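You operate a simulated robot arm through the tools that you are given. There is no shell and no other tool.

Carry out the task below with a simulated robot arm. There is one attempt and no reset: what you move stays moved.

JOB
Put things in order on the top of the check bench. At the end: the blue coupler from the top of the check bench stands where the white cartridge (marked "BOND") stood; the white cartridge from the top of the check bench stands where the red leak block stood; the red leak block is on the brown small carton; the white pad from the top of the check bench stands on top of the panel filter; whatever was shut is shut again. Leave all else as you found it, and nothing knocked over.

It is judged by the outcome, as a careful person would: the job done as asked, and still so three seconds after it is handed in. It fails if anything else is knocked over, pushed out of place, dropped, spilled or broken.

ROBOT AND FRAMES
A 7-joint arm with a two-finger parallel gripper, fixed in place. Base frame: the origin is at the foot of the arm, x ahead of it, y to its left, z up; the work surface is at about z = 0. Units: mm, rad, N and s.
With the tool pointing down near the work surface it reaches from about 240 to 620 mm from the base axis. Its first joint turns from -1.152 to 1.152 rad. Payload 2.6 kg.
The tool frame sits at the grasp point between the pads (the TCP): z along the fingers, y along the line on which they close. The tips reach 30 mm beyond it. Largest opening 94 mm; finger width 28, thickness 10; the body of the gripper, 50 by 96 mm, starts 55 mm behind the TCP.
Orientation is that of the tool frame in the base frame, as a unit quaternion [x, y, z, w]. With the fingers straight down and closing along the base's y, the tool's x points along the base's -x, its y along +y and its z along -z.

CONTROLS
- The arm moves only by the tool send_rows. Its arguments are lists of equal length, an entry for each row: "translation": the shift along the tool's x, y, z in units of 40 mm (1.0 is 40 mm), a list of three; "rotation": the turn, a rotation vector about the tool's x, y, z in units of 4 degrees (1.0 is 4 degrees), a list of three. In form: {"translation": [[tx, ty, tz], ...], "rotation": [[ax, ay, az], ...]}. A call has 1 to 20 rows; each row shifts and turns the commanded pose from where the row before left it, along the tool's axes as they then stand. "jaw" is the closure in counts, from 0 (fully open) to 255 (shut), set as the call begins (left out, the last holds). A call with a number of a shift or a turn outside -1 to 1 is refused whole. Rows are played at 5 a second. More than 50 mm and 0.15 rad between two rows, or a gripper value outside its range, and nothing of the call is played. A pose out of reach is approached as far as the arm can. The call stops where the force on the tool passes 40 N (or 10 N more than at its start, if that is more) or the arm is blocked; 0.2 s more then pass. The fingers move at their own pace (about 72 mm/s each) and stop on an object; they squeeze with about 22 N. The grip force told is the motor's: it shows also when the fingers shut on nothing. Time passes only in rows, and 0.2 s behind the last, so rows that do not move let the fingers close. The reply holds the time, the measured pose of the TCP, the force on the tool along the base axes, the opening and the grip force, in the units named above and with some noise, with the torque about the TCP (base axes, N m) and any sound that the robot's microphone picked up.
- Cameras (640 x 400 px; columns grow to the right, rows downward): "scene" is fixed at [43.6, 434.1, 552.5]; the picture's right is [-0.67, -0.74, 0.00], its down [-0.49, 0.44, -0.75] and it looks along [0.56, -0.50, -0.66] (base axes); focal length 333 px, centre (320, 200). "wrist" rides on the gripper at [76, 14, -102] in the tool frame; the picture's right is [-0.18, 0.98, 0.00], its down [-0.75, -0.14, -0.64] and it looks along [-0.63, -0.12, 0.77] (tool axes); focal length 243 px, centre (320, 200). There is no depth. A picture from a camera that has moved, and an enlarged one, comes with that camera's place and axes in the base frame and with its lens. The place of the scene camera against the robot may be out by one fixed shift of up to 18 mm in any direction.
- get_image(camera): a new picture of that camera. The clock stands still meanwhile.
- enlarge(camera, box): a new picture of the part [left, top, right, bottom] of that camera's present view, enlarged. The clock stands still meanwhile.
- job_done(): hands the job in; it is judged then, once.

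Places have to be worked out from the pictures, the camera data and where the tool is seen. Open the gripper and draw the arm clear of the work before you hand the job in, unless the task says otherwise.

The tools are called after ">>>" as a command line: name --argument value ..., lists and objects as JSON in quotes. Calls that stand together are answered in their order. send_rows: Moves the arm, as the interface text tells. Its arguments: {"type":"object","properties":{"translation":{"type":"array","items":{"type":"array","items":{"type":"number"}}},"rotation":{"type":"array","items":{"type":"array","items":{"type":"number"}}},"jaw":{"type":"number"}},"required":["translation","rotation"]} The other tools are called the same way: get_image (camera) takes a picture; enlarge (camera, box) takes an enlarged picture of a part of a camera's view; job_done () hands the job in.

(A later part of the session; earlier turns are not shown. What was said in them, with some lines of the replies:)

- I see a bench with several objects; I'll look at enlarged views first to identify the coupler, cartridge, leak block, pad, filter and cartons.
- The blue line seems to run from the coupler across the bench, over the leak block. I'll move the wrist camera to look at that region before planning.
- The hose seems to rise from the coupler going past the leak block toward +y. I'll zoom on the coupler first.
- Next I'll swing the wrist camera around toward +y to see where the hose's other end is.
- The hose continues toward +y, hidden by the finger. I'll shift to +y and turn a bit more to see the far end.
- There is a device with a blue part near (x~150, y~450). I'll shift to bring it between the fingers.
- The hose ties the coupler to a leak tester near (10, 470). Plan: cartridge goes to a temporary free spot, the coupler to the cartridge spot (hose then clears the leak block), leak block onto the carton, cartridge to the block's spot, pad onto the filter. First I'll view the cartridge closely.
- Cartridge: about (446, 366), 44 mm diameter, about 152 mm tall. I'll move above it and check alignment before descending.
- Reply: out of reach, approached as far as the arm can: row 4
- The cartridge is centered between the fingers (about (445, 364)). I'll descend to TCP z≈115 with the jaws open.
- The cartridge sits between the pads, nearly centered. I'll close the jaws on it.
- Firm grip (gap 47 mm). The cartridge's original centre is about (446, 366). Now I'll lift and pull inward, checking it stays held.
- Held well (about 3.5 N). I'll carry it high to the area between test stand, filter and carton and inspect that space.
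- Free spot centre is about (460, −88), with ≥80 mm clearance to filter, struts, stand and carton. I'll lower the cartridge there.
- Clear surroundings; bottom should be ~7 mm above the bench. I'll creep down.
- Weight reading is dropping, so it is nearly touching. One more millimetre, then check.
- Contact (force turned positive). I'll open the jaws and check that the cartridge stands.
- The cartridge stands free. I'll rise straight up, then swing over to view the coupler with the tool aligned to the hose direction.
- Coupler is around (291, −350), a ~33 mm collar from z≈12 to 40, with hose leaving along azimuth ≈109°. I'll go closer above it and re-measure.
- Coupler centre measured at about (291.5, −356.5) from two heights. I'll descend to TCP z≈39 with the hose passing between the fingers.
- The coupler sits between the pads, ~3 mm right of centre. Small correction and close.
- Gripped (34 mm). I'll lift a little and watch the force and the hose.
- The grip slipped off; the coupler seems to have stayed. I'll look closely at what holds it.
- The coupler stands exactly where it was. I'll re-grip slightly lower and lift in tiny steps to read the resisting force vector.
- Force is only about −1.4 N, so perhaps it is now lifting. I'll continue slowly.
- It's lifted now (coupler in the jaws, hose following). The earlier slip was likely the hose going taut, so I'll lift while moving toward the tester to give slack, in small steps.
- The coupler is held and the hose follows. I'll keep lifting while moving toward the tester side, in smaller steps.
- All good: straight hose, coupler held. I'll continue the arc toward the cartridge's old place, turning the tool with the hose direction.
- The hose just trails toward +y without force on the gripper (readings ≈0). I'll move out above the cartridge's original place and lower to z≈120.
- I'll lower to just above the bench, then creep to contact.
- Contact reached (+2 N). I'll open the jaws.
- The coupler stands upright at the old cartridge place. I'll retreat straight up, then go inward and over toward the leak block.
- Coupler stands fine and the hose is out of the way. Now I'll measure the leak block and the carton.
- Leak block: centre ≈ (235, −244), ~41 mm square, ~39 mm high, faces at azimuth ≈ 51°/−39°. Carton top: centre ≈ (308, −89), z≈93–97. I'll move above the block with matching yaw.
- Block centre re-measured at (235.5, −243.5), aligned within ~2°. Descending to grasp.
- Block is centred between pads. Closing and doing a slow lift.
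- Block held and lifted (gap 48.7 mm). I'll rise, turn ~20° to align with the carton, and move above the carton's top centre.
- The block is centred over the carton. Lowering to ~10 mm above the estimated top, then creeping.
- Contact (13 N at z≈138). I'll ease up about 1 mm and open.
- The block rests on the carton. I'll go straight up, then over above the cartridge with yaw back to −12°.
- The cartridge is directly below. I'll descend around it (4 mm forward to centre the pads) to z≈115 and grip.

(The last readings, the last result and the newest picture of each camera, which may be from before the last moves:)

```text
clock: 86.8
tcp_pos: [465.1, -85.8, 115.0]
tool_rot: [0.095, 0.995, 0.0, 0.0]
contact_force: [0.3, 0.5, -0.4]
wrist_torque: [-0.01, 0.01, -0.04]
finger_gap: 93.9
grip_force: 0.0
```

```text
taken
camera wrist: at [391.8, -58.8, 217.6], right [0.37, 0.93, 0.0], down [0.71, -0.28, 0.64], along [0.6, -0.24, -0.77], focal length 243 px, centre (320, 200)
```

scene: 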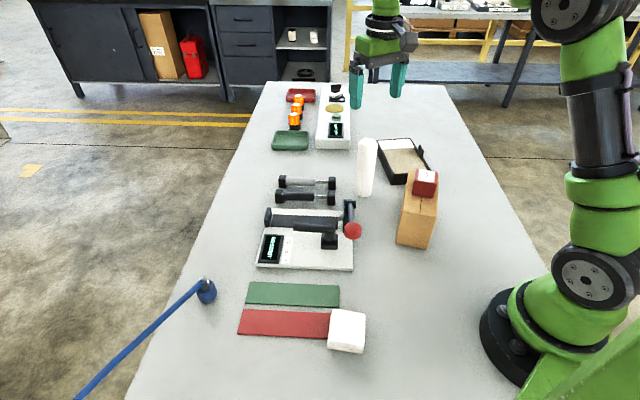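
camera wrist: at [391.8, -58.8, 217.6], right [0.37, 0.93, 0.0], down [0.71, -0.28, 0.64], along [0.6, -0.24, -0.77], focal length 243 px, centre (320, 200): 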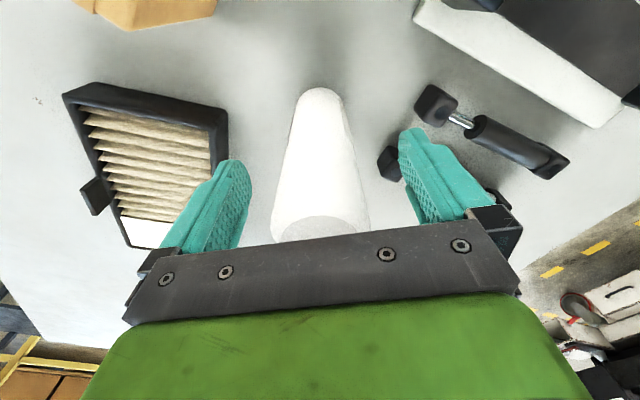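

Centred. Closing, then lifting gently.

>>> send_rows --translation '[[0, 0, 0], [0, 0, 0], [0, 0, 0], [0, 0, 0], [0, 0, 0], [0, 0, 0]]' --rotation '[[0, 0, 0], [0, 0, 0], [0, 0, 0], [0, 0, 0], [0, 0, 0], [0, 0, 0]]' --jaw 200

>>> send_rows --translation '[[0, 0, -0.2], [0, 0, -0.5], [0, 0, -0.8], [0, 0, -0.9], [0, 0, -0.9], [0, 0, -0.9], [0, 0, -0.8]]' --rotation '[[0, 0, 0], [0, 0, 0], [0, 0, 0], [0, 0, 0], [0, 0, 0], [0, 0, 0], [0, 0, 0]]'

>>> get_image --camera "wrist"

```text
clock: 88.2
tcp_pos: [465.5, -87.3, 115.9]
tool_rot: [0.096, 0.995, -0.001, 0.0]
contact_force: [0.9, -0.6, -0.2]
wrist_torque: [-0.02, -0.02, -0.02]
finger_gap: 45.4
grip_force: 22.0
```

```text
clock: 89.8
tcp_pos: [464.9, -87.6, 314.3]
tool_rot: [0.096, 0.995, 0.0, -0.001]
contact_force: [-0.2, 0.6, -2.6]
wrist_torque: [-0.02, 0.02, 0.03]
finger_gap: 45.2
grip_force: 21.8
```

```text
taken
camera wrist: at [392.0, -59.1, 417.6], right [0.37, 0.93, 0.0], down [0.71, -0.28, 0.64], along [0.6, -0.24, -0.77], focal length 243 px, centre (320, 200)
```

wrist: 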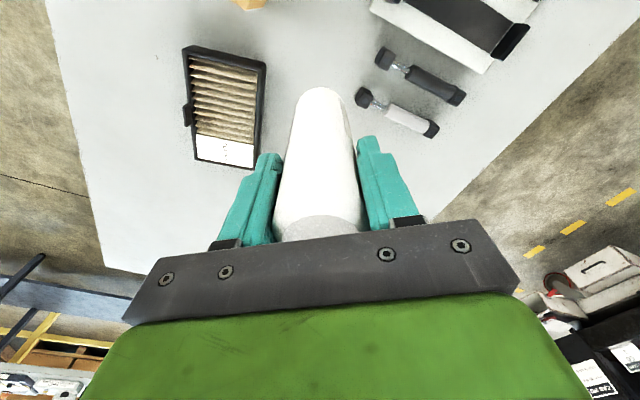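

Held. Carrying it over to above the block's former place.

>>> send_rows --translation '[[0.705, -0.705, 0], [0.705, -0.705, 0], [0.705, -0.705, 0], [0.705, -0.705, 0], [0.705, -0.705, 0], [0.705, -0.705, 0], [0.705, -0.705, 0], [0, 0, 0], [0, 0, 0], [0, 0, 0], [0, 0, 0], [0, 0, 0], [0, 0, 0], [0, 0, 0], [0, 0, 0], [0, 0, 0]]' --rotation '[[0, 0, 0], [0, 0, 0], [0, 0, 0], [0, 0, 0], [0, 0, 0], [0, 0, 0], [0, 0, 0], [0, 0, 1], [0, 0, 1], [0, 0, 1], [0, 0, 1], [0, 0, 1], [0, 0, 1], [0, 0, 1], [0, 0, 1], [0, 0, 0.5]]'

>>> get_image --camera "scene"

>>> get_image --camera "wrist"

```text
clock: 93.2
tcp_pos: [232.4, -243.3, 314.7]
tool_rot: [0.383, 0.924, 0.0, 0.0]
contact_force: [0.4, -0.4, -3.5]
wrist_torque: [-0.04, -0.01, -0.03]
finger_gap: 44.9
grip_force: 21.8
```

```text
taken
```

scene: 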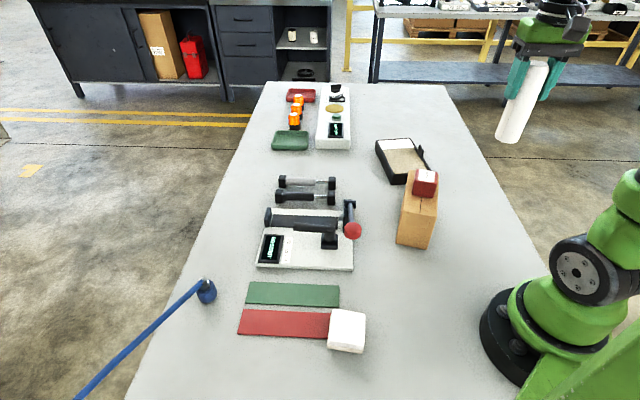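

```text
taken
camera wrist: at [188.4, -180.2, 417.9], right [0.83, 0.56, 0.0], down [0.43, -0.63, 0.64], along [0.36, -0.53, -0.77], focal length 243 px, centre (320, 200)
```

wrist: 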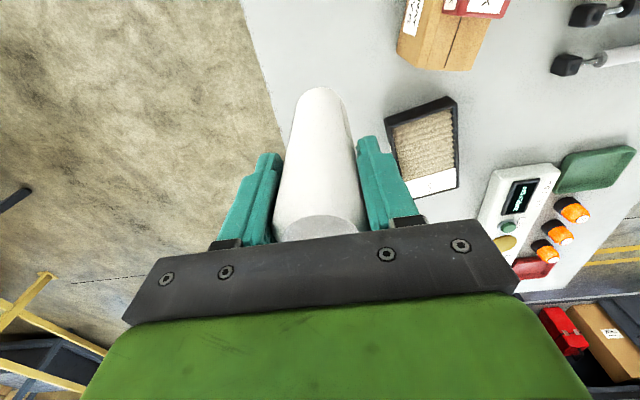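

Lowering vertically to ~7 mm above the bench, then creeping.

>>> send_rows --translation '[[0, 0.04, 0.8], [0, 0, 0.9], [0, 0, 0.9], [0, 0, 0.9], [0, 0, 0.9], [0, 0, 0.4], [0, 0, 0]]' --rotation '[[0, 0, 0], [0, 0, 0], [0, 0, 0], [0, 0, 0], [0, 0, 0], [0, 0, 0], [0, 0, 0]]'

>>> enlarge --camera "scene" --box '[380, 90, 540, 260]'

>>> send_rows --translation '[[0, 0, 0.05], [0, 0, 0.04], [0, 0, 0]]' --rotation '[[0, 0, 0], [0, 0, 0], [0, 0, 0]]'

```text
clock: 94.8
tcp_pos: [234.3, -241.0, 122.6]
tool_rot: [0.383, 0.924, 0.0, 0.0]
contact_force: [0.3, -0.1, -4.1]
wrist_torque: [0.02, -0.02, 0.03]
finger_gap: 45.3
grip_force: 21.5
```

```text
2.35 times, centred on (460, 175) of scene
camera zoom: at [43.6, 434.1, 552.5], right [-0.67, -0.74, 0.0], down [-0.49, 0.44, -0.75], along [0.56, -0.5, -0.66], focal length 784 px, centre (-9, 259)
```

zoom: 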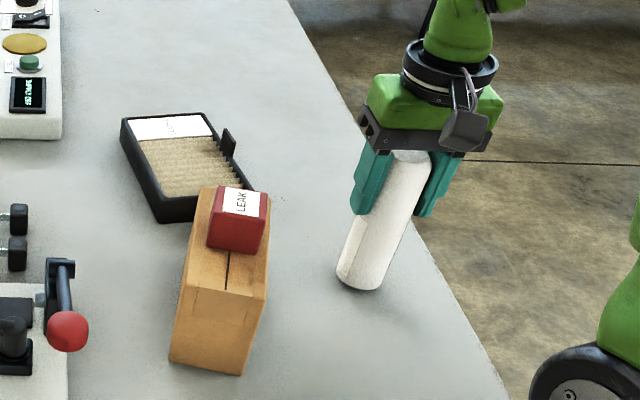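

```text
clock: 95.6
tcp_pos: [235.0, -241.5, 120.4]
tool_rot: [0.383, 0.924, 0.0, 0.0]
contact_force: [-1.1, 0.1, -3.0]
wrist_torque: [0.01, -0.02, 0.0]
finger_gap: 45.3
grip_force: 22.1
```

>>> send_rows --translation '[[0, 0, 0.04], [0, 0, 0.03], [0, 0, 0]]' --rotation '[[0, 0, 0], [0, 0, 0], [0, 0, 0]]'

```text
clock: 96.4
tcp_pos: [235.6, -242.3, 116.7]
tool_rot: [0.382, 0.924, 0.0, 0.0]
contact_force: [0.2, -0.5, -3.7]
wrist_torque: [0.01, -0.01, -0.01]
finger_gap: 45.6
grip_force: 21.8
```

>>> send_rows --translation '[[0, 0, 0.025], [0, 0, 0.02], [0, 0, 0]]' --rotation '[[0, 0, 0], [0, 0, 0], [0, 0, 0]]'

```text
clock: 97.2
tcp_pos: [234.4, -242.4, 115.2]
tool_rot: [0.383, 0.924, 0.001, 0.001]
contact_force: [-2.6, 2.3, 8.2]
wrist_torque: [0.05, 0.07, -0.03]
finger_gap: 45.1
grip_force: 22.1
```

Contact (8 N). Easing 0.5 mm and opening.

>>> send_rows --translation '[[0, 0, -0.015], [0, 0, 0]]' --rotation '[[0, 0, 0], [0, 0, 0]]'

>>> send_rows --translation '[[0, 0, 0], [0, 0, 0], [0, 0, 0], [0, 0, 0], [0, 0, 0]]' --rotation '[[0, 0, 0], [0, 0, 0], [0, 0, 0], [0, 0, 0], [0, 0, 0]]' --jaw 0

>>> get_image --camera "wrist"

```text
clock: 97.8
tcp_pos: [233.8, -243.3, 116.6]
tool_rot: [0.383, 0.924, -0.001, 0.001]
contact_force: [0.7, -0.4, -1.5]
wrist_torque: [-0.07, -0.13, -0.04]
finger_gap: 45.0
grip_force: 21.9
```

```text
clock: 99.0
tcp_pos: [233.8, -243.4, 115.0]
tool_rot: [0.383, 0.924, 0.0, 0.001]
contact_force: [0.0, -0.3, 0.3]
wrist_torque: [0.0, -0.02, -0.03]
finger_gap: 94.0
grip_force: 0.0
```

```text
taken
camera wrist: at [189.5, -179.1, 218.1], right [0.82, 0.57, 0.0], down [0.43, -0.63, 0.64], along [0.36, -0.53, -0.77], focal length 243 px, centre (320, 200)
```

wrist: 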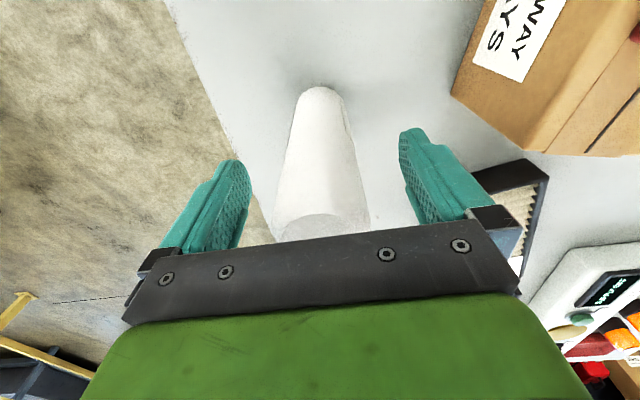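

The cartridge stands at the block's former place. Rising straight up and moving to view the panel filter.

>>> send_rows --translation '[[0, 0, -0.5], [0, 0, -0.9], [0, 0, -0.9], [0, 0, -0.9], [0, 0, -0.9], [0, 0, -0.7], [-0.1, 0.844, 0], [-0.1, 0.844, 0], [-0.1, 0.844, 0], [-0.1, 0.844, 0], [-0.1, 0.844, 0]]' --rotation '[[0, 0, 0], [0, 0, 0], [0, 0, 0], [0, 0, 0], [0, 0, 0], [0, 0, 0], [0, 0, 0], [0, 0, 0], [0, 0, 0], [0, 0, 0], [0, 0, 0]]'

>>> get_image --camera "wrist"

>>> get_image --camera "scene"

```text
clock: 101.4
tcp_pos: [368.6, -135.6, 309.0]
tool_rot: [0.383, 0.924, 0.0, 0.0]
contact_force: [0.2, 0.8, 0.0]
wrist_torque: [0.0, -0.01, 0.01]
finger_gap: 94.1
grip_force: 0.1
```

```text
taken
camera wrist: at [323.6, -72.8, 411.7], right [0.82, 0.57, 0.0], down [0.43, -0.63, 0.64], along [0.36, -0.53, -0.77], focal length 243 px, centre (320, 200)
```

wrist: 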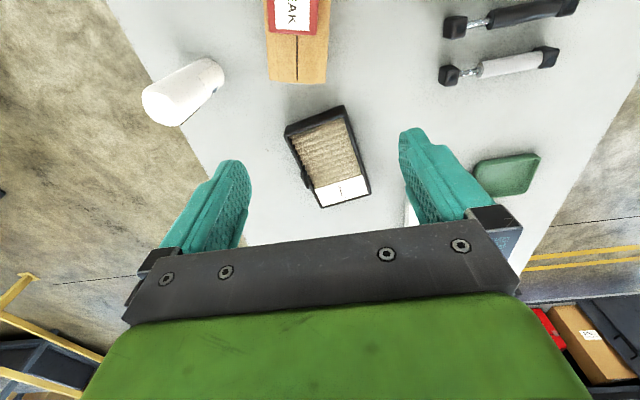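

```text
taken
```

scene: 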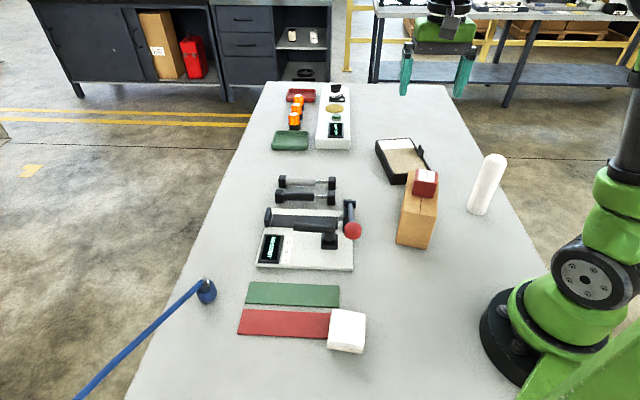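

>>> enlarge --camera "wrist" --box '[270, 90, 390, 220]'

>>> enlarge --camera "scene" --box '[365, 125, 445, 195]'

>>> enlarge --camera "scene" --box '[310, 290, 390, 370]'

```text
3.08 times, centred on (330, 155) of wrist
camera zoom: at [323.6, -72.8, 411.7], right [0.82, 0.57, 0.0], down [0.43, -0.63, 0.64], along [0.36, -0.53, -0.77], focal length 746 px, centre (289, 338)
```

zoom: 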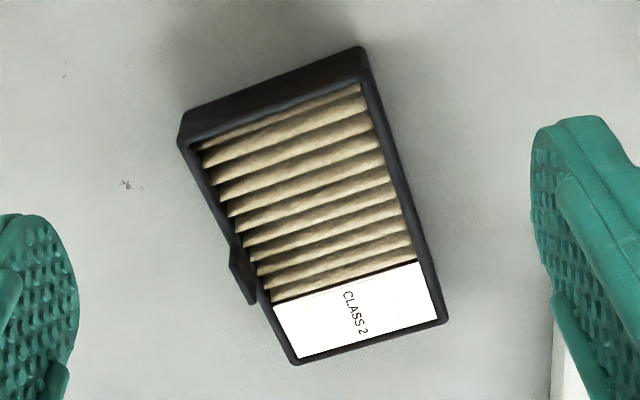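

```text
5.71 times, centred on (405, 160) of scene
camera zoom: at [43.6, 434.1, 552.5], right [-0.67, -0.74, 0.0], down [-0.49, 0.44, -0.75], along [0.56, -0.5, -0.66], focal length 1903 px, centre (-166, 429)
```

zoom: 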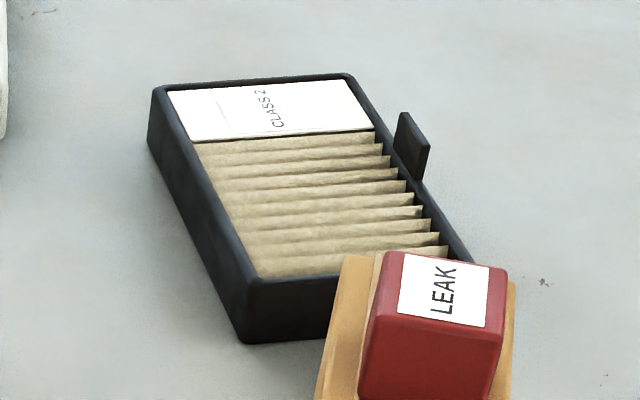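

```text
5.00 times, centred on (350, 330) of scene
camera zoom: at [43.6, 434.1, 552.5], right [-0.67, -0.74, 0.0], down [-0.49, 0.44, -0.75], along [0.56, -0.5, -0.66], focal length 1666 px, centre (170, -450)
```

zoom: 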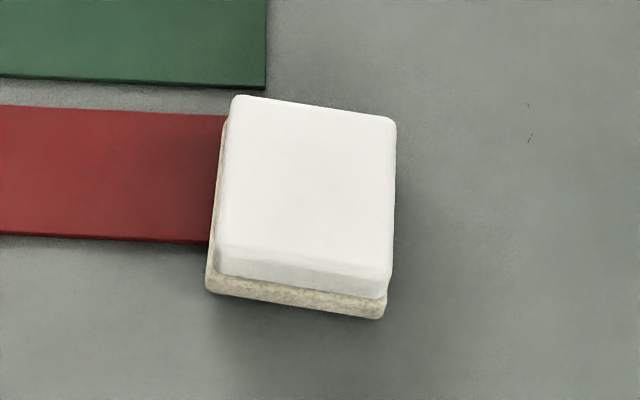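

Filter top: centre ≈ (478, −260), long axis at −34°, pleat area nearer side; I'll aim for ≈ (466, −252). Now moving to view the white pad.

>>> send_rows --translation '[[0.92, 0.424, 0], [0.92, 0.424, 0], [0.92, 0.424, 0], [0.92, 0.424, 0], [0.92, 0.424, 0], [0, 0, 0], [0, 0, 0], [0, 0, 0], [0, 0, 0], [0, 0, 0], [0, 0, 0], [0, 0, 0], [0, 0, 0], [0, 0, 0], [0, 0, 0], [0, 0, 0], [0, 0, 0], [0, 0, 0], [0, 0, 0], [0, 0, 0]]' --rotation '[[0, 0, 0], [0, 0, 0], [0, 0, 0], [0, 0, 0], [0, 0, 0], [0, 0, -1], [0, 0, -1], [0, 0, -1], [0, 0, -1], [0, 0, -1], [0, 0, -1], [0, 0, -1], [0, 0, -1], [0, 0, -1], [0, 0, -1], [0, 0, -1], [0, 0, -1], [0, 0, -1], [0, 0, -1], [0, 0, -1]]'

>>> send_rows --translation '[[0, 0, 0], [0, 0, 0], [0, 0, 0], [0, 0, 0], [0, 0, 0], [0, 0, 0], [0, 0, 0], [-0.265, 0.907, 0], [-0.265, 0.907, 0], [-0.265, 0.907, 0], [-0.265, 0.907, 0], [0, 0, 0]]' --rotation '[[0, 0, -1], [0, 0, -1], [0, 0, -1], [0, 0, -1], [0, 0, -1], [0, 0, -1], [0, 0, -1], [0, 0, 0], [0, 0, 0], [0, 0, 0], [0, 0, 0], [0, 0, 0]]'

>>> get_image --camera "wrist"

>>> get_image --camera "scene"

```text
clock: 105.6
tcp_pos: [296.1, 52.6, 307.7]
tool_rot: [-0.131, 0.991, 0.0, 0.0]
contact_force: [0.1, -0.1, 0.4]
wrist_torque: [-0.01, 0.02, -0.02]
finger_gap: 94.0
grip_force: 0.1
```

```text
clock: 108.2
tcp_pos: [230.1, 189.4, 306.9]
tool_rot: [-0.366, 0.93, 0.0, 0.0]
contact_force: [0.4, 0.8, 0.2]
wrist_torque: [0.0, -0.01, -0.02]
finger_gap: 93.8
grip_force: 0.1
```

```text
taken
camera wrist: at [163.8, 146.8, 409.7], right [-0.54, 0.84, 0.0], down [0.65, 0.41, 0.64], along [0.54, 0.34, -0.77], focal length 243 px, centre (320, 200)
```

wrist: 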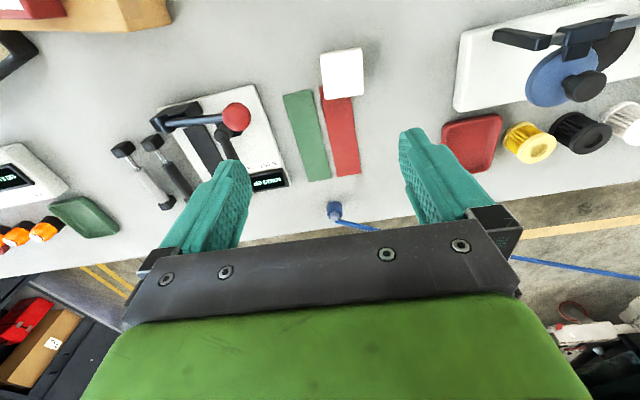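

```text
taken
```

scene: 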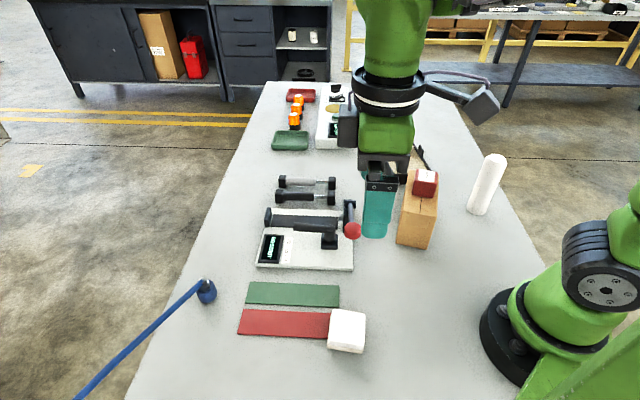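

>>> enlarge --camera "wrist" --box '[290, 30, 390, 130]'

```text
4.00 times, centred on (340, 80) of wrist
camera zoom: at [163.8, 146.8, 409.7], right [-0.54, 0.84, 0.0], down [0.65, 0.41, 0.64], along [0.54, 0.34, -0.77], focal length 970 px, centre (240, 680)
```

zoom: 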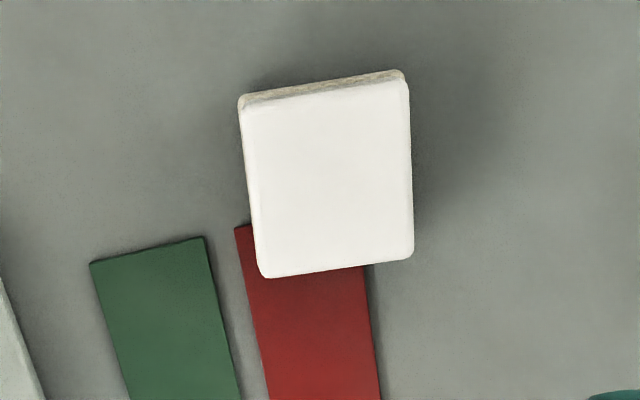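

Pad: centre ≈ (218, 218), ~57 mm square, faces at azimuth 40°/130°. I'll align to yaw 40° and come down above it.

>>> send_rows --translation '[[0, 0, 0], [-0.07, 0.375, 0.8], [-0.07, 0.375, 0.8], [0, 0, 1], [0, 0, 1], [0, 0, 0.8], [0, 0, 0]]' --rotation '[[0, 0, 0.75], [0, 0, 0], [0, 0, 0], [0, 0, 0], [0, 0, 0], [0, 0, 0], [0, 0, 0]]'

>>> get_image --camera "wrist"

>>> enlarge --camera "wrist" --box '[260, 50, 380, 170]'

```text
clock: 109.8
tcp_pos: [215.7, 215.0, 132.3]
tool_rot: [-0.342, 0.94, 0.0, 0.0]
contact_force: [0.1, -0.2, -0.3]
wrist_torque: [0.01, -0.01, -0.01]
finger_gap: 94.1
grip_force: 0.2
```

```text
taken
camera wrist: at [146.8, 176.7, 234.6], right [-0.49, 0.87, 0.0], down [0.67, 0.38, 0.64], along [0.56, 0.32, -0.77], focal length 243 px, centre (320, 200)
```

wrist: 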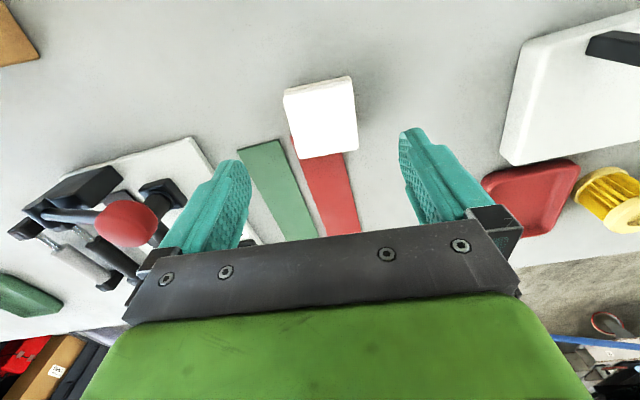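

```text
3.33 times, centred on (320, 110) of wrist
camera zoom: at [146.8, 176.7, 234.6], right [-0.49, 0.87, 0.0], down [0.67, 0.38, 0.64], along [0.56, 0.32, -0.77], focal length 809 px, centre (320, 500)
```

zoom: 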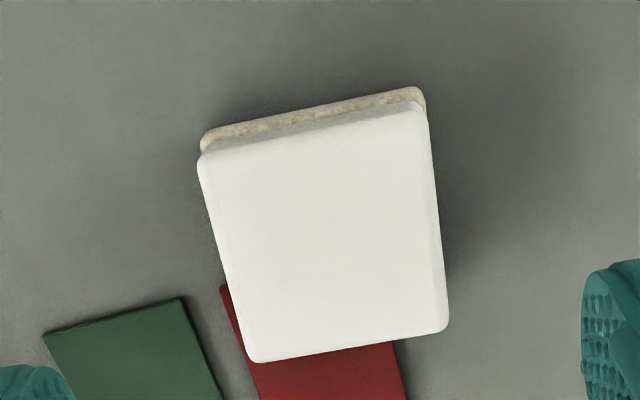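

Nearly aligned; shifting 3 mm laterally and descending to z≈38 around the pad.

>>> send_rows --translation '[[0, 0.075, 0.6], [0, 0, 0.7], [0, 0, 0.7], [0, 0, 0.36], [0, 0, 0]]' --rotation '[[0, 0, 0], [0, 0, 0], [0, 0, 0], [0, 0, 0], [0, 0, 0]]'

>>> get_image --camera "wrist"

>>> enlarge --camera "scene" --box '[280, 240, 420, 380]'

```text
clock: 111.0
tcp_pos: [211.9, 218.1, 36.4]
tool_rot: [-0.342, 0.94, 0.0, 0.0]
contact_force: [0.0, 0.2, 0.2]
wrist_torque: [-0.01, 0.03, -0.03]
finger_gap: 94.0
grip_force: 0.0
```

```text
taken
camera wrist: at [143.7, 178.9, 139.4], right [-0.49, 0.87, 0.0], down [0.67, 0.38, 0.64], along [0.56, 0.32, -0.77], focal length 243 px, centre (320, 200)
```

wrist: 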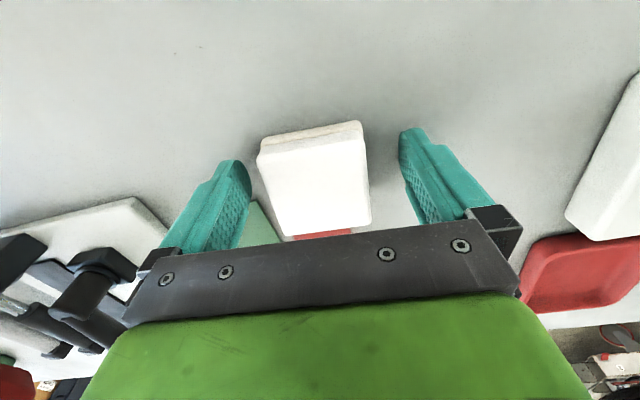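

```text
2.86 times, centred on (350, 310) of scene
camera zoom: at [43.6, 434.1, 552.5], right [-0.67, -0.74, 0.0], down [-0.49, 0.44, -0.75], along [0.56, -0.5, -0.66], focal length 952 px, centre (234, -114)
```

zoom: 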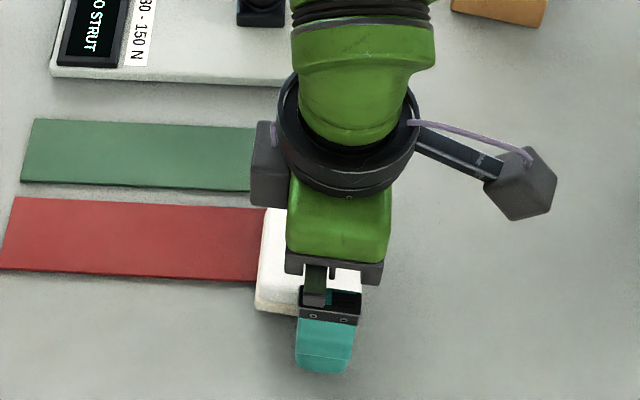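

Pad is ~3 mm left of the finger midpoint; correct, then close.

>>> send_rows --translation '[[-0.05, -0.08, 0], [0, 0, 0]]' --rotation '[[0, 0, 0], [0, 0, 0]]'

>>> send_rows --translation '[[0, 0, 0], [0, 0, 0], [0, 0, 0], [0, 0, 0], [0, 0, 0], [0, 0, 0]]' --rotation '[[0, 0, 0], [0, 0, 0], [0, 0, 0], [0, 0, 0], [0, 0, 0], [0, 0, 0]]' --jaw 200

>>> send_rows --translation '[[0, 0, -0.05], [0, 0, -0.1], [0, 0, -0.2], [0, 0, -0.3], [0, 0, 0]]' --rotation '[[0, 0, 0], [0, 0, 0], [0, 0, 0], [0, 0, 0], [0, 0, 0]]'

>>> get_image --camera "wrist"

>>> enlarge --camera "scene" --box '[230, 240, 400, 380]'

```text
clock: 111.6
tcp_pos: [215.6, 215.6, 35.9]
tool_rot: [-0.342, 0.94, 0.0, 0.0]
contact_force: [0.5, -0.3, 0.1]
wrist_torque: [0.01, 0.04, 0.0]
finger_gap: 93.9
grip_force: 0.0
```

```text
clock: 113.0
tcp_pos: [215.9, 216.9, 36.6]
tool_rot: [-0.342, 0.94, 0.0, 0.001]
contact_force: [0.4, 0.0, 9.4]
wrist_torque: [0.16, -0.04, 0.02]
finger_gap: 59.3
grip_force: 22.1
```

```text
clock: 114.2
tcp_pos: [217.8, 215.7, 62.9]
tool_rot: [-0.342, 0.94, 0.001, -0.001]
contact_force: [0.3, -0.8, -1.0]
wrist_torque: [-0.05, 0.04, 0.02]
finger_gap: 59.8
grip_force: 21.6
```

```text
taken
camera wrist: at [147.8, 177.4, 165.7], right [-0.49, 0.87, 0.0], down [0.67, 0.38, 0.64], along [0.56, 0.32, -0.77], focal length 243 px, centre (320, 200)
```

wrist: 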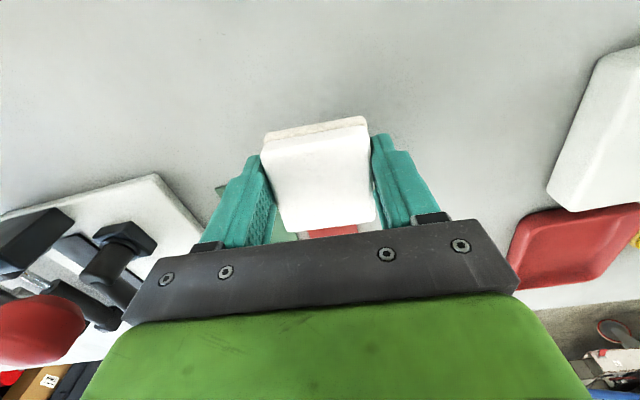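

```text
2.86 times, centred on (315, 310) of scene
camera zoom: at [43.6, 434.1, 552.5], right [-0.67, -0.74, 0.0], down [-0.49, 0.44, -0.75], along [0.56, -0.5, -0.66], focal length 952 px, centre (334, -114)
```

zoom: 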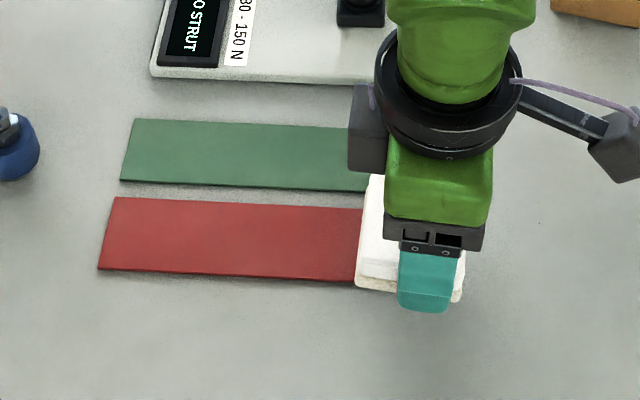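

Pad held (gap 59.5 mm); the red strip hasn't moved. I'll lift high and carry the pad toward the filter.

>>> send_rows --translation '[[0, 0, -0.7], [0, 0, -0.9], [0, 0, -0.9], [0, 0, -0.9], [0, 0, -0.9], [0, 0, -0.4], [0.184, -0.865, 0], [0.184, -0.865, 0], [0.184, -0.865, 0], [0.184, -0.865, 0], [0.184, -0.865, 0], [0.1, -0.897, 0], [0.1, -0.897, 0], [0.1, -0.897, 0], [0.1, -0.897, 0], [0.1, -0.897, 0], [0.1, -0.897, 0]]' --rotation '[[0, 0, 0], [0, 0, 0], [0, 0, 0], [0, 0, 0], [0, 0, 0], [0, 0, 0], [0, 0, 0], [0, 0, 0], [0, 0, 0], [0, 0, 0], [0, 0, 0], [0, 0, 0], [0, 0, 0], [0, 0, 0], [0, 0, 0], [0, 0, 0], [0, 0, 0]]'

>>> get_image --camera "scene"

>>> get_image --camera "wrist"

```text
clock: 117.8
tcp_pos: [419.4, -120.7, 249.7]
tool_rot: [-0.342, 0.94, 0.0, 0.0]
contact_force: [-0.2, 0.1, -1.1]
wrist_torque: [0.0, 0.02, -0.02]
finger_gap: 59.4
grip_force: 22.3
```

```text
taken
```

scene: 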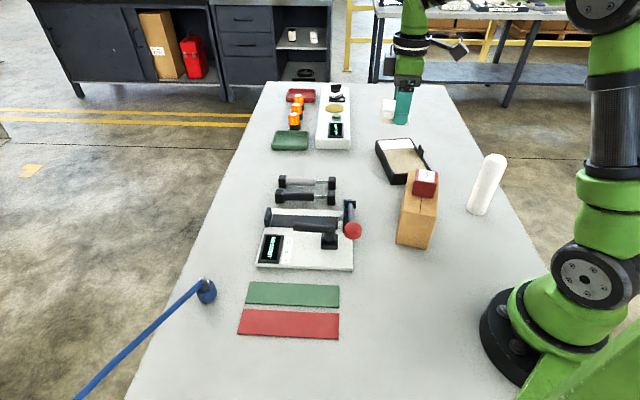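

```text
taken
camera wrist: at [350.8, -160.1, 352.8], right [-0.49, 0.87, 0.0], down [0.67, 0.38, 0.64], along [0.56, 0.32, -0.77], focal length 243 px, centre (320, 200)
```

wrist: 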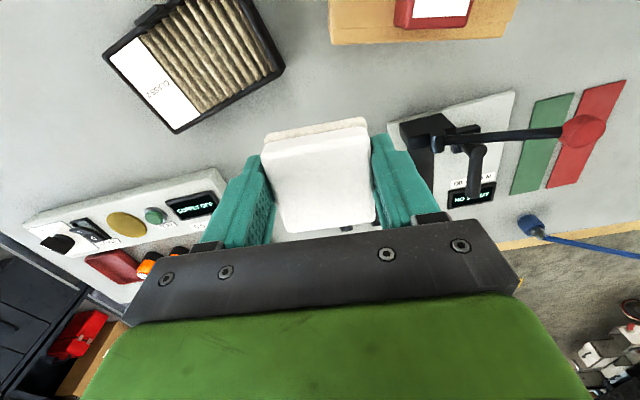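

Filter re-measured consistently. Rotating to yaw 56° (fingers along the filter's long axis, away from the tab) and moving above the pleats.

>>> send_rows --translation '[[0, 0, 0], [0, 0, 0], [0, 0, 0], [0, 0, 0], [0.541, -0.7, 0], [0.541, -0.7, 0], [0.541, -0.7, 0], [0.541, -0.7, 0], [0, 0, 0.8], [0, 0, 0.8], [0, 0, 0.8], [0, 0, 0]]' --rotation '[[0, 0, -1], [0, 0, -1], [0, 0, -1], [0, 0, -1], [0, 0, 0], [0, 0, 0], [0, 0, 0], [0, 0, 0], [0, 0, 0], [0, 0, 0], [0, 0, 0], [0, 0, 0]]'

>>> get_image --camera "wrist"

>>> enlarge --camera "scene" --box '[350, 70, 490, 200]'

```text
clock: 120.4
tcp_pos: [464.6, -257.0, 154.5]
tool_rot: [-0.469, 0.883, 0.0, 0.0]
contact_force: [0.1, 1.3, -1.2]
wrist_torque: [-0.01, 0.03, 0.02]
finger_gap: 59.2
grip_force: 22.0
```

```text
taken
camera wrist: at [408.4, -312.0, 258.7], right [-0.71, 0.7, 0.0], down [0.54, 0.55, 0.64], along [0.45, 0.46, -0.77], focal length 243 px, centre (320, 200)
```

wrist: 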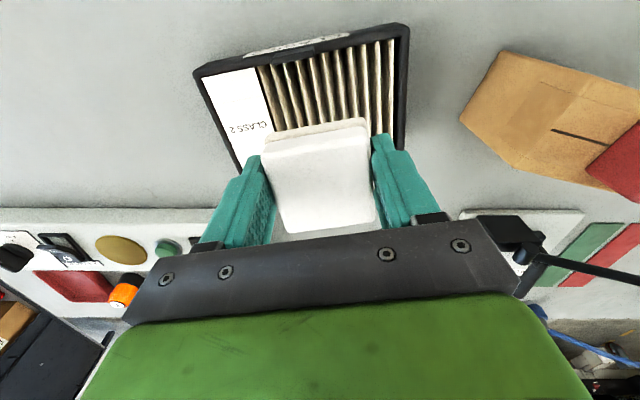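

```text
3.08 times, centred on (420, 135) of scene
camera zoom: at [43.6, 434.1, 552.5], right [-0.67, -0.74, 0.0], down [-0.49, 0.44, -0.75], along [0.56, -0.5, -0.66], focal length 1025 px, centre (12, 400)
```

zoom: 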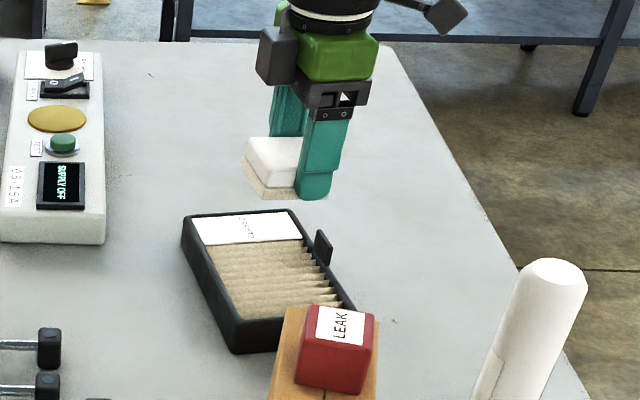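

Pad centre will be at ≈(466, −253), over the pleats and aligned. Lowering to ~10 mm above, then creeping.

>>> send_rows --translation '[[0, 0, 0.6], [0, 0, 0.6], [0, 0, 0.5], [0, 0, 0.2], [0, 0, 0]]' --rotation '[[0, 0, 0], [0, 0, 0], [0, 0, 0], [0, 0, 0], [0, 0, 0]]'

>>> enlarge --camera "scene" --box '[350, 90, 470, 200]'

>>> get_image --camera "wrist"

```text
clock: 121.6
tcp_pos: [463.4, -255.5, 78.8]
tool_rot: [-0.469, 0.883, 0.0, 0.0]
contact_force: [-0.4, -0.4, -0.6]
wrist_torque: [-0.03, 0.01, -0.02]
finger_gap: 59.6
grip_force: 21.6
```

```text
3.64 times, centred on (410, 145) of scene
camera zoom: at [43.6, 434.1, 552.5], right [-0.67, -0.74, 0.0], down [-0.49, 0.44, -0.75], along [0.56, -0.5, -0.66], focal length 1211 px, centre (-7, 400)
```

zoom: 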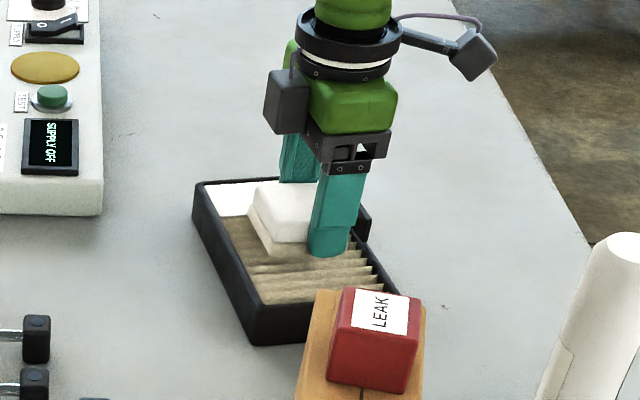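

```text
taken
camera wrist: at [407.9, -310.7, 181.9], right [-0.71, 0.7, 0.0], down [0.54, 0.55, 0.64], along [0.45, 0.46, -0.77], focal length 243 px, centre (320, 200)
```

wrist: 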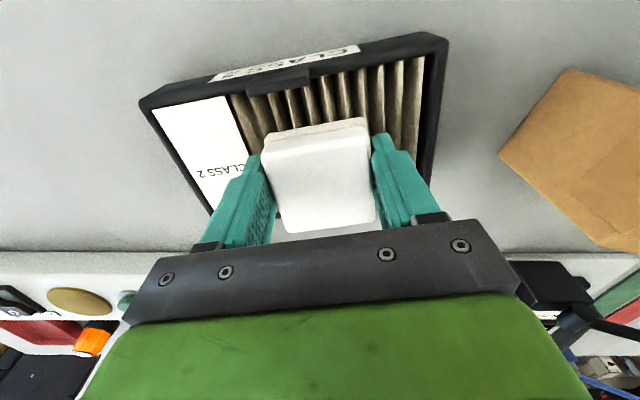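

>>> send_rows --translation '[[0, 0, 0.05], [0, 0, 0.05], [0, 0, 0.05], [0, 0, 0]]' --rotation '[[0, 0, 0], [0, 0, 0], [0, 0, 0], [0, 0, 0]]'

>>> send_rows --translation '[[0, 0, 0.04], [0, 0, 0.04], [0, 0, 0]]' --rotation '[[0, 0, 0], [0, 0, 0], [0, 0, 0]]'

```text
clock: 122.6
tcp_pos: [463.3, -255.5, 73.0]
tool_rot: [-0.469, 0.883, 0.001, 0.0]
contact_force: [0.2, -1.0, -0.6]
wrist_torque: [-0.02, 0.0, -0.01]
finger_gap: 59.6
grip_force: 21.9
```

```text
clock: 123.4
tcp_pos: [464.6, -255.4, 70.6]
tool_rot: [-0.47, 0.883, -0.001, 0.001]
contact_force: [-3.6, 1.2, 17.4]
wrist_torque: [-0.17, 0.47, -0.08]
finger_gap: 59.4
grip_force: 21.8
```

Contact (17 N). I'll ease up 1.2 mm and look at it before releasing.

>>> send_rows --translation '[[0, 0, -0.03], [0, 0, 0]]' --rotation '[[0, 0, 0], [0, 0, 0]]'

>>> enlarge --camera "scene" --box '[370, 110, 450, 190]'

>>> enlarge --camera "wrist" --box '[130, 20, 460, 240]'

```text
clock: 124.0
tcp_pos: [463.9, -255.8, 71.3]
tool_rot: [-0.47, 0.883, -0.001, 0.001]
contact_force: [3.7, -2.4, 13.2]
wrist_torque: [-0.21, 0.18, 0.08]
finger_gap: 59.5
grip_force: 22.5
```

```text
5.00 times, centred on (410, 150) of scene
camera zoom: at [43.5, 434.2, 552.5], right [-0.67, -0.74, 0.0], down [-0.49, 0.44, -0.75], along [0.56, -0.5, -0.66], focal length 1666 px, centre (-130, 450)
```

zoom: 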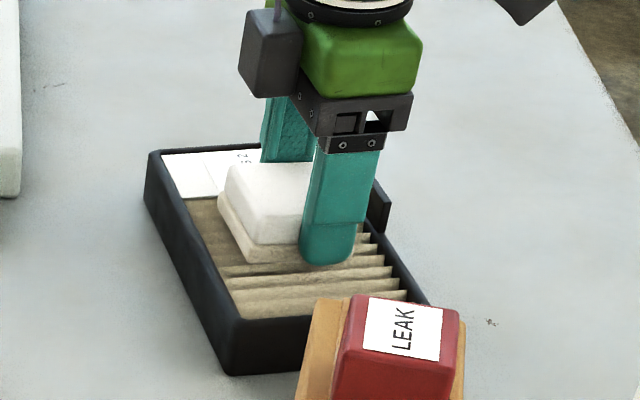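

```text
1.82 times, centred on (295, 130) of wrist
camera zoom: at [408.8, -310.8, 174.3], right [-0.71, 0.7, 0.0], down [0.54, 0.55, 0.64], along [0.45, 0.46, -0.77], focal length 441 px, centre (366, 327)
```

zoom: 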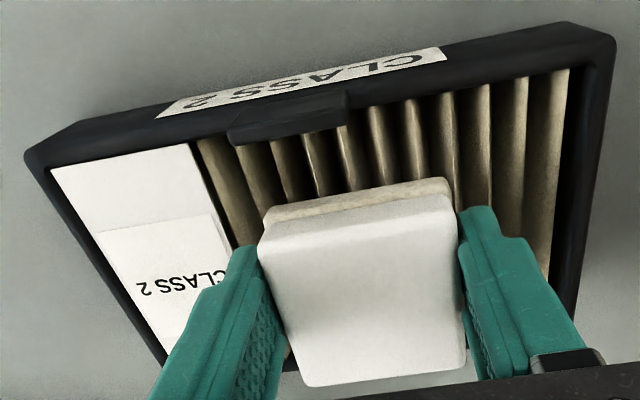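

Still 13 N; easing a little more before opening.

>>> send_rows --translation '[[0, 0, -0.03], [0, 0, 0]]' --rotation '[[0, 0, 0], [0, 0, 0]]'

```text
clock: 124.6
tcp_pos: [463.3, -253.8, 71.0]
tool_rot: [-0.469, 0.883, 0.001, -0.002]
contact_force: [2.5, -1.6, 6.9]
wrist_torque: [-0.27, -0.12, 0.04]
finger_gap: 59.4
grip_force: 21.8
```

>>> send_rows --translation '[[0, 0, -0.02], [0, 0, 0]]' --rotation '[[0, 0, 0], [0, 0, 0]]'

```text
clock: 125.2
tcp_pos: [463.6, -255.8, 71.4]
tool_rot: [-0.47, 0.883, 0.002, -0.001]
contact_force: [0.0, -0.6, -0.6]
wrist_torque: [0.0, 0.0, 0.0]
finger_gap: 59.6
grip_force: 21.9
```

Force is now ≈0 with the pad at the surface. Opening the jaws modestly.

>>> send_rows --translation '[[0, 0, 0], [0, 0, 0], [0, 0, 0], [0, 0, 0]]' --rotation '[[0, 0, 0], [0, 0, 0], [0, 0, 0], [0, 0, 0]]' --jaw 45

>>> get_image --camera "wrist"

>>> enlarge --camera "scene" --box '[370, 110, 450, 190]'

```text
clock: 126.2
tcp_pos: [464.6, -253.8, 72.5]
tool_rot: [-0.469, 0.883, 0.0, 0.0]
contact_force: [0.3, -0.2, -0.2]
wrist_torque: [-0.01, 0.0, 0.01]
finger_gap: 77.6
grip_force: 0.0
```

```text
taken
camera wrist: at [408.3, -310.6, 175.8], right [-0.71, 0.7, 0.0], down [0.54, 0.55, 0.64], along [0.45, 0.46, -0.77], focal length 243 px, centre (320, 200)
```

wrist: 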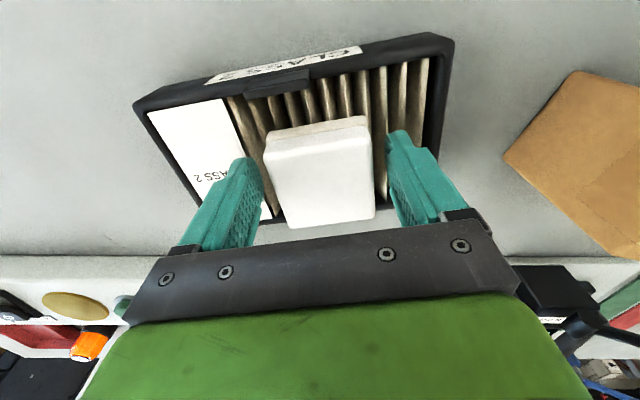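

```text
5.00 times, centred on (410, 150) of scene
camera zoom: at [43.6, 434.1, 552.5], right [-0.67, -0.74, 0.0], down [-0.49, 0.44, -0.75], along [0.56, -0.5, -0.66], focal length 1666 px, centre (-130, 450)
```

zoom: 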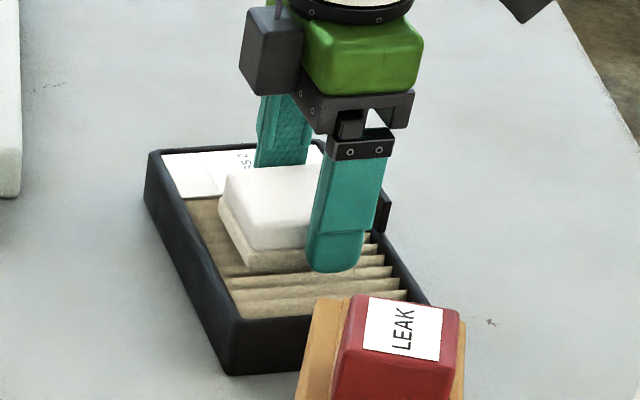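

The pad rests on the filter. I'll rise straight up and draw back, then check everything.

>>> send_rows --translation '[[0, 0, -0.4], [0, 0, -0.8], [0, 0, -0.9], [0, 0, -0.9], [0, 0, -0.9], [0, 0, -0.9], [0, 0, -0.9]]' --rotation '[[0, 0, 0], [0, 0, 0], [0, 0, 0], [0, 0, 0], [0, 0, 0], [0, 0, 0], [0, 0, 0]]'

>>> get_image --camera "wrist"

>>> get_image --camera "scene"

```text
clock: 127.8
tcp_pos: [464.6, -255.0, 300.2]
tool_rot: [-0.471, 0.882, 0.001, -0.001]
contact_force: [0.6, -0.6, 0.4]
wrist_torque: [-0.01, 0.02, 0.02]
finger_gap: 77.5
grip_force: 0.1
```

```text
taken
camera wrist: at [408.4, -310.7, 403.0], right [-0.71, 0.7, 0.0], down [0.54, 0.55, 0.64], along [0.45, 0.46, -0.77], focal length 243 px, centre (320, 200)
```

wrist: 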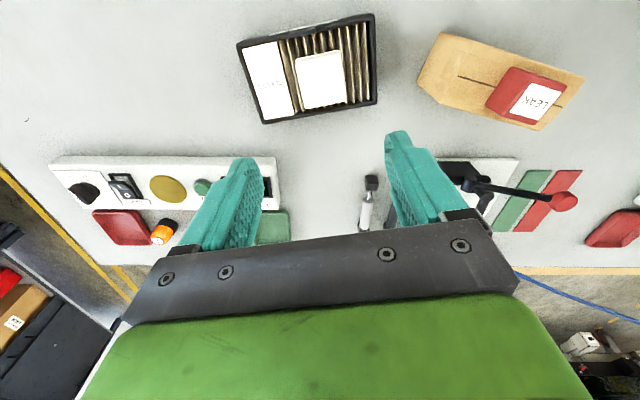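

```text
taken
```

scene: 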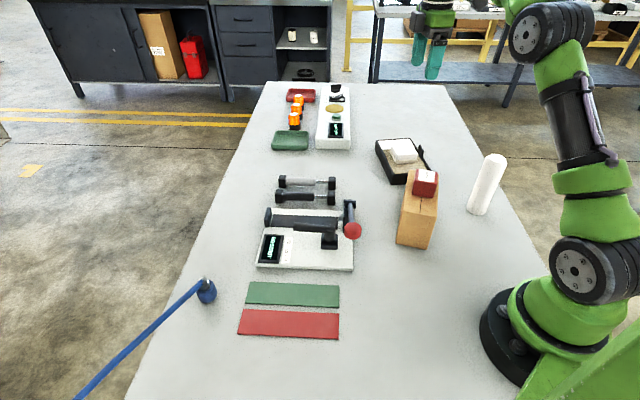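

Final checks: zoom on the coupler, the cartridge, carton and filter.

>>> enlarge --camera "scene" --box '[160, 225, 240, 315]'

>>> enlarge --camera "scene" --box '[360, 120, 520, 260]'

>>> enlarge --camera "wrist" --box '[220, 0, 620, 140]'

>>> enlarge --camera "scene" --box '[230, 80, 400, 280]'

```text
4.44 times, centred on (200, 270) of scene
camera zoom: at [43.6, 434.1, 552.5], right [-0.67, -0.74, 0.0], down [-0.49, 0.44, -0.75], along [0.56, -0.5, -0.66], focal length 1480 px, centre (853, -111)
```

zoom: 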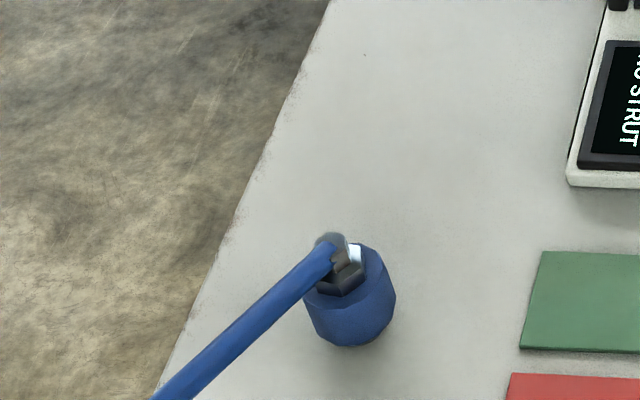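

```text
2.86 times, centred on (440, 190) of scene
camera zoom: at [43.6, 434.1, 552.5], right [-0.67, -0.74, 0.0], down [-0.49, 0.44, -0.75], along [0.56, -0.5, -0.66], focal length 952 px, centre (-23, 229)
```

zoom: 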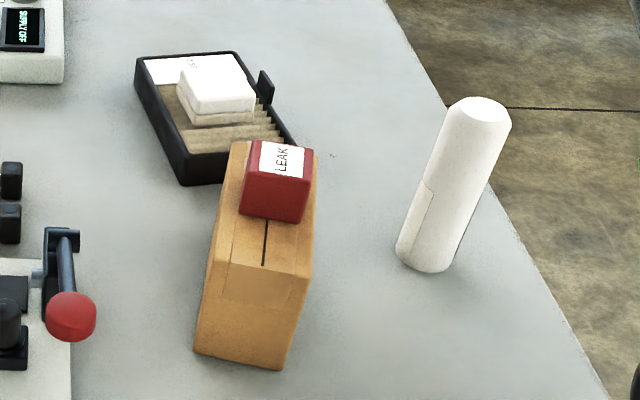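

```text
1.60 times, centred on (420, 70) of wrist
camera zoom: at [408.4, -310.7, 403.0], right [-0.71, 0.7, 0.0], down [0.54, 0.55, 0.64], along [0.45, 0.46, -0.77], focal length 388 px, centre (160, 408)
```

zoom: 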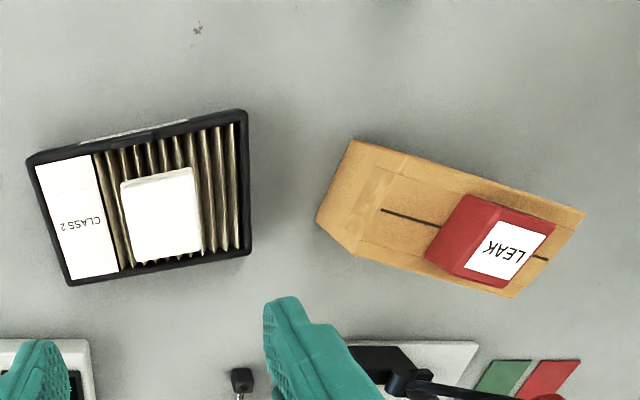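

```text
2.00 times, centred on (315, 180) of scene
camera zoom: at [43.6, 434.1, 552.5], right [-0.67, -0.74, 0.0], down [-0.49, 0.44, -0.75], along [0.56, -0.5, -0.66], focal length 666 px, centre (330, 240)
```

zoom: 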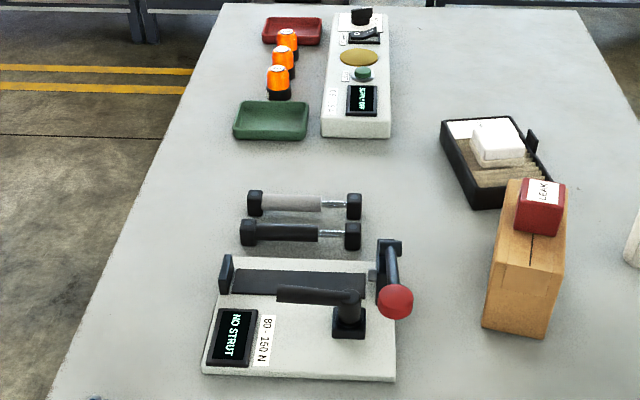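

Everything is in place: coupler upright on the cartridge spot, cartridge on the block's spot, block on carton, pad on filter, others unmoved. I'll draw the arm back to a neutral high pose with the gripper open and take one last look.

>>> send_rows --translation '[[-0.746, 0.684, 0], [-0.746, 0.684, 0], [-0.746, 0.684, 0], [-0.746, 0.684, 0], [-0.746, 0.684, 0], [0, 0, -0.5], [0, 0, 0], [0, 0, 0], [0, 0, 0]]' --rotation '[[0, 0, 0], [0, 0, 0], [0, 0, 0], [0, 0, 0], [0, 0, 0], [0, 0, 0], [0, 0, 0], [0, 0, 0], [0, 0, 0]]' --jaw 0

>>> get_image --camera "scene"

>>> get_image --camera "wrist"

```text
clock: 129.8
tcp_pos: [434.6, -56.4, 322.7]
tool_rot: [-0.47, 0.883, -0.001, 0.0]
contact_force: [-0.3, 0.0, 0.0]
wrist_torque: [0.02, -0.01, 0.01]
finger_gap: 94.1
grip_force: 0.1
```

```text
taken
```

scene: 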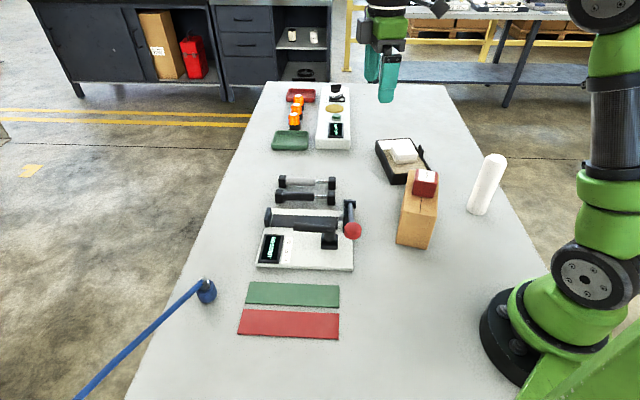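

```text
taken
camera wrist: at [378.8, -111.1, 424.1], right [-0.71, 0.7, 0.0], down [0.54, 0.55, 0.64], along [0.45, 0.46, -0.77], focal length 243 px, centre (320, 200)
```

wrist: 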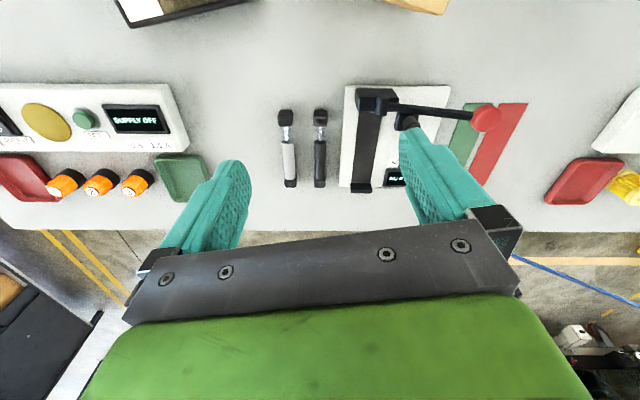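

All objects are stable, the gripper is open and the arm is clear of the work, and nothing else appears to have moved. Handing the job in.

>>> job_done

```text
The job is handed in.
```

The job is handed in, with all four items where you asked. In the last pictures everything was standing and nothing else looked moved.

- **Blue coupler:** it stands upright where the white cartridge stood, within about 4 mm by my measurement. Its hose now trails off the bench edge on that side. On the first lift the coupler slipped out of the grip. It stayed upright in its original spot, and I lifted it more slowly the second time.
- **White cartridge:** it stands upright where the red leak block stood. I parked it on a clear patch of bench while I moved the coupler and leak block.
- **Red leak block:** it rests flat on the brown carton, a little toward one edge but fully on top.
- **White pad:** it rests on the pleats of the panel filter. The red strip it had overlapped did not shift.

I opened nothing, so there was nothing to shut again. The gripper is open and the arm is clear of the work.
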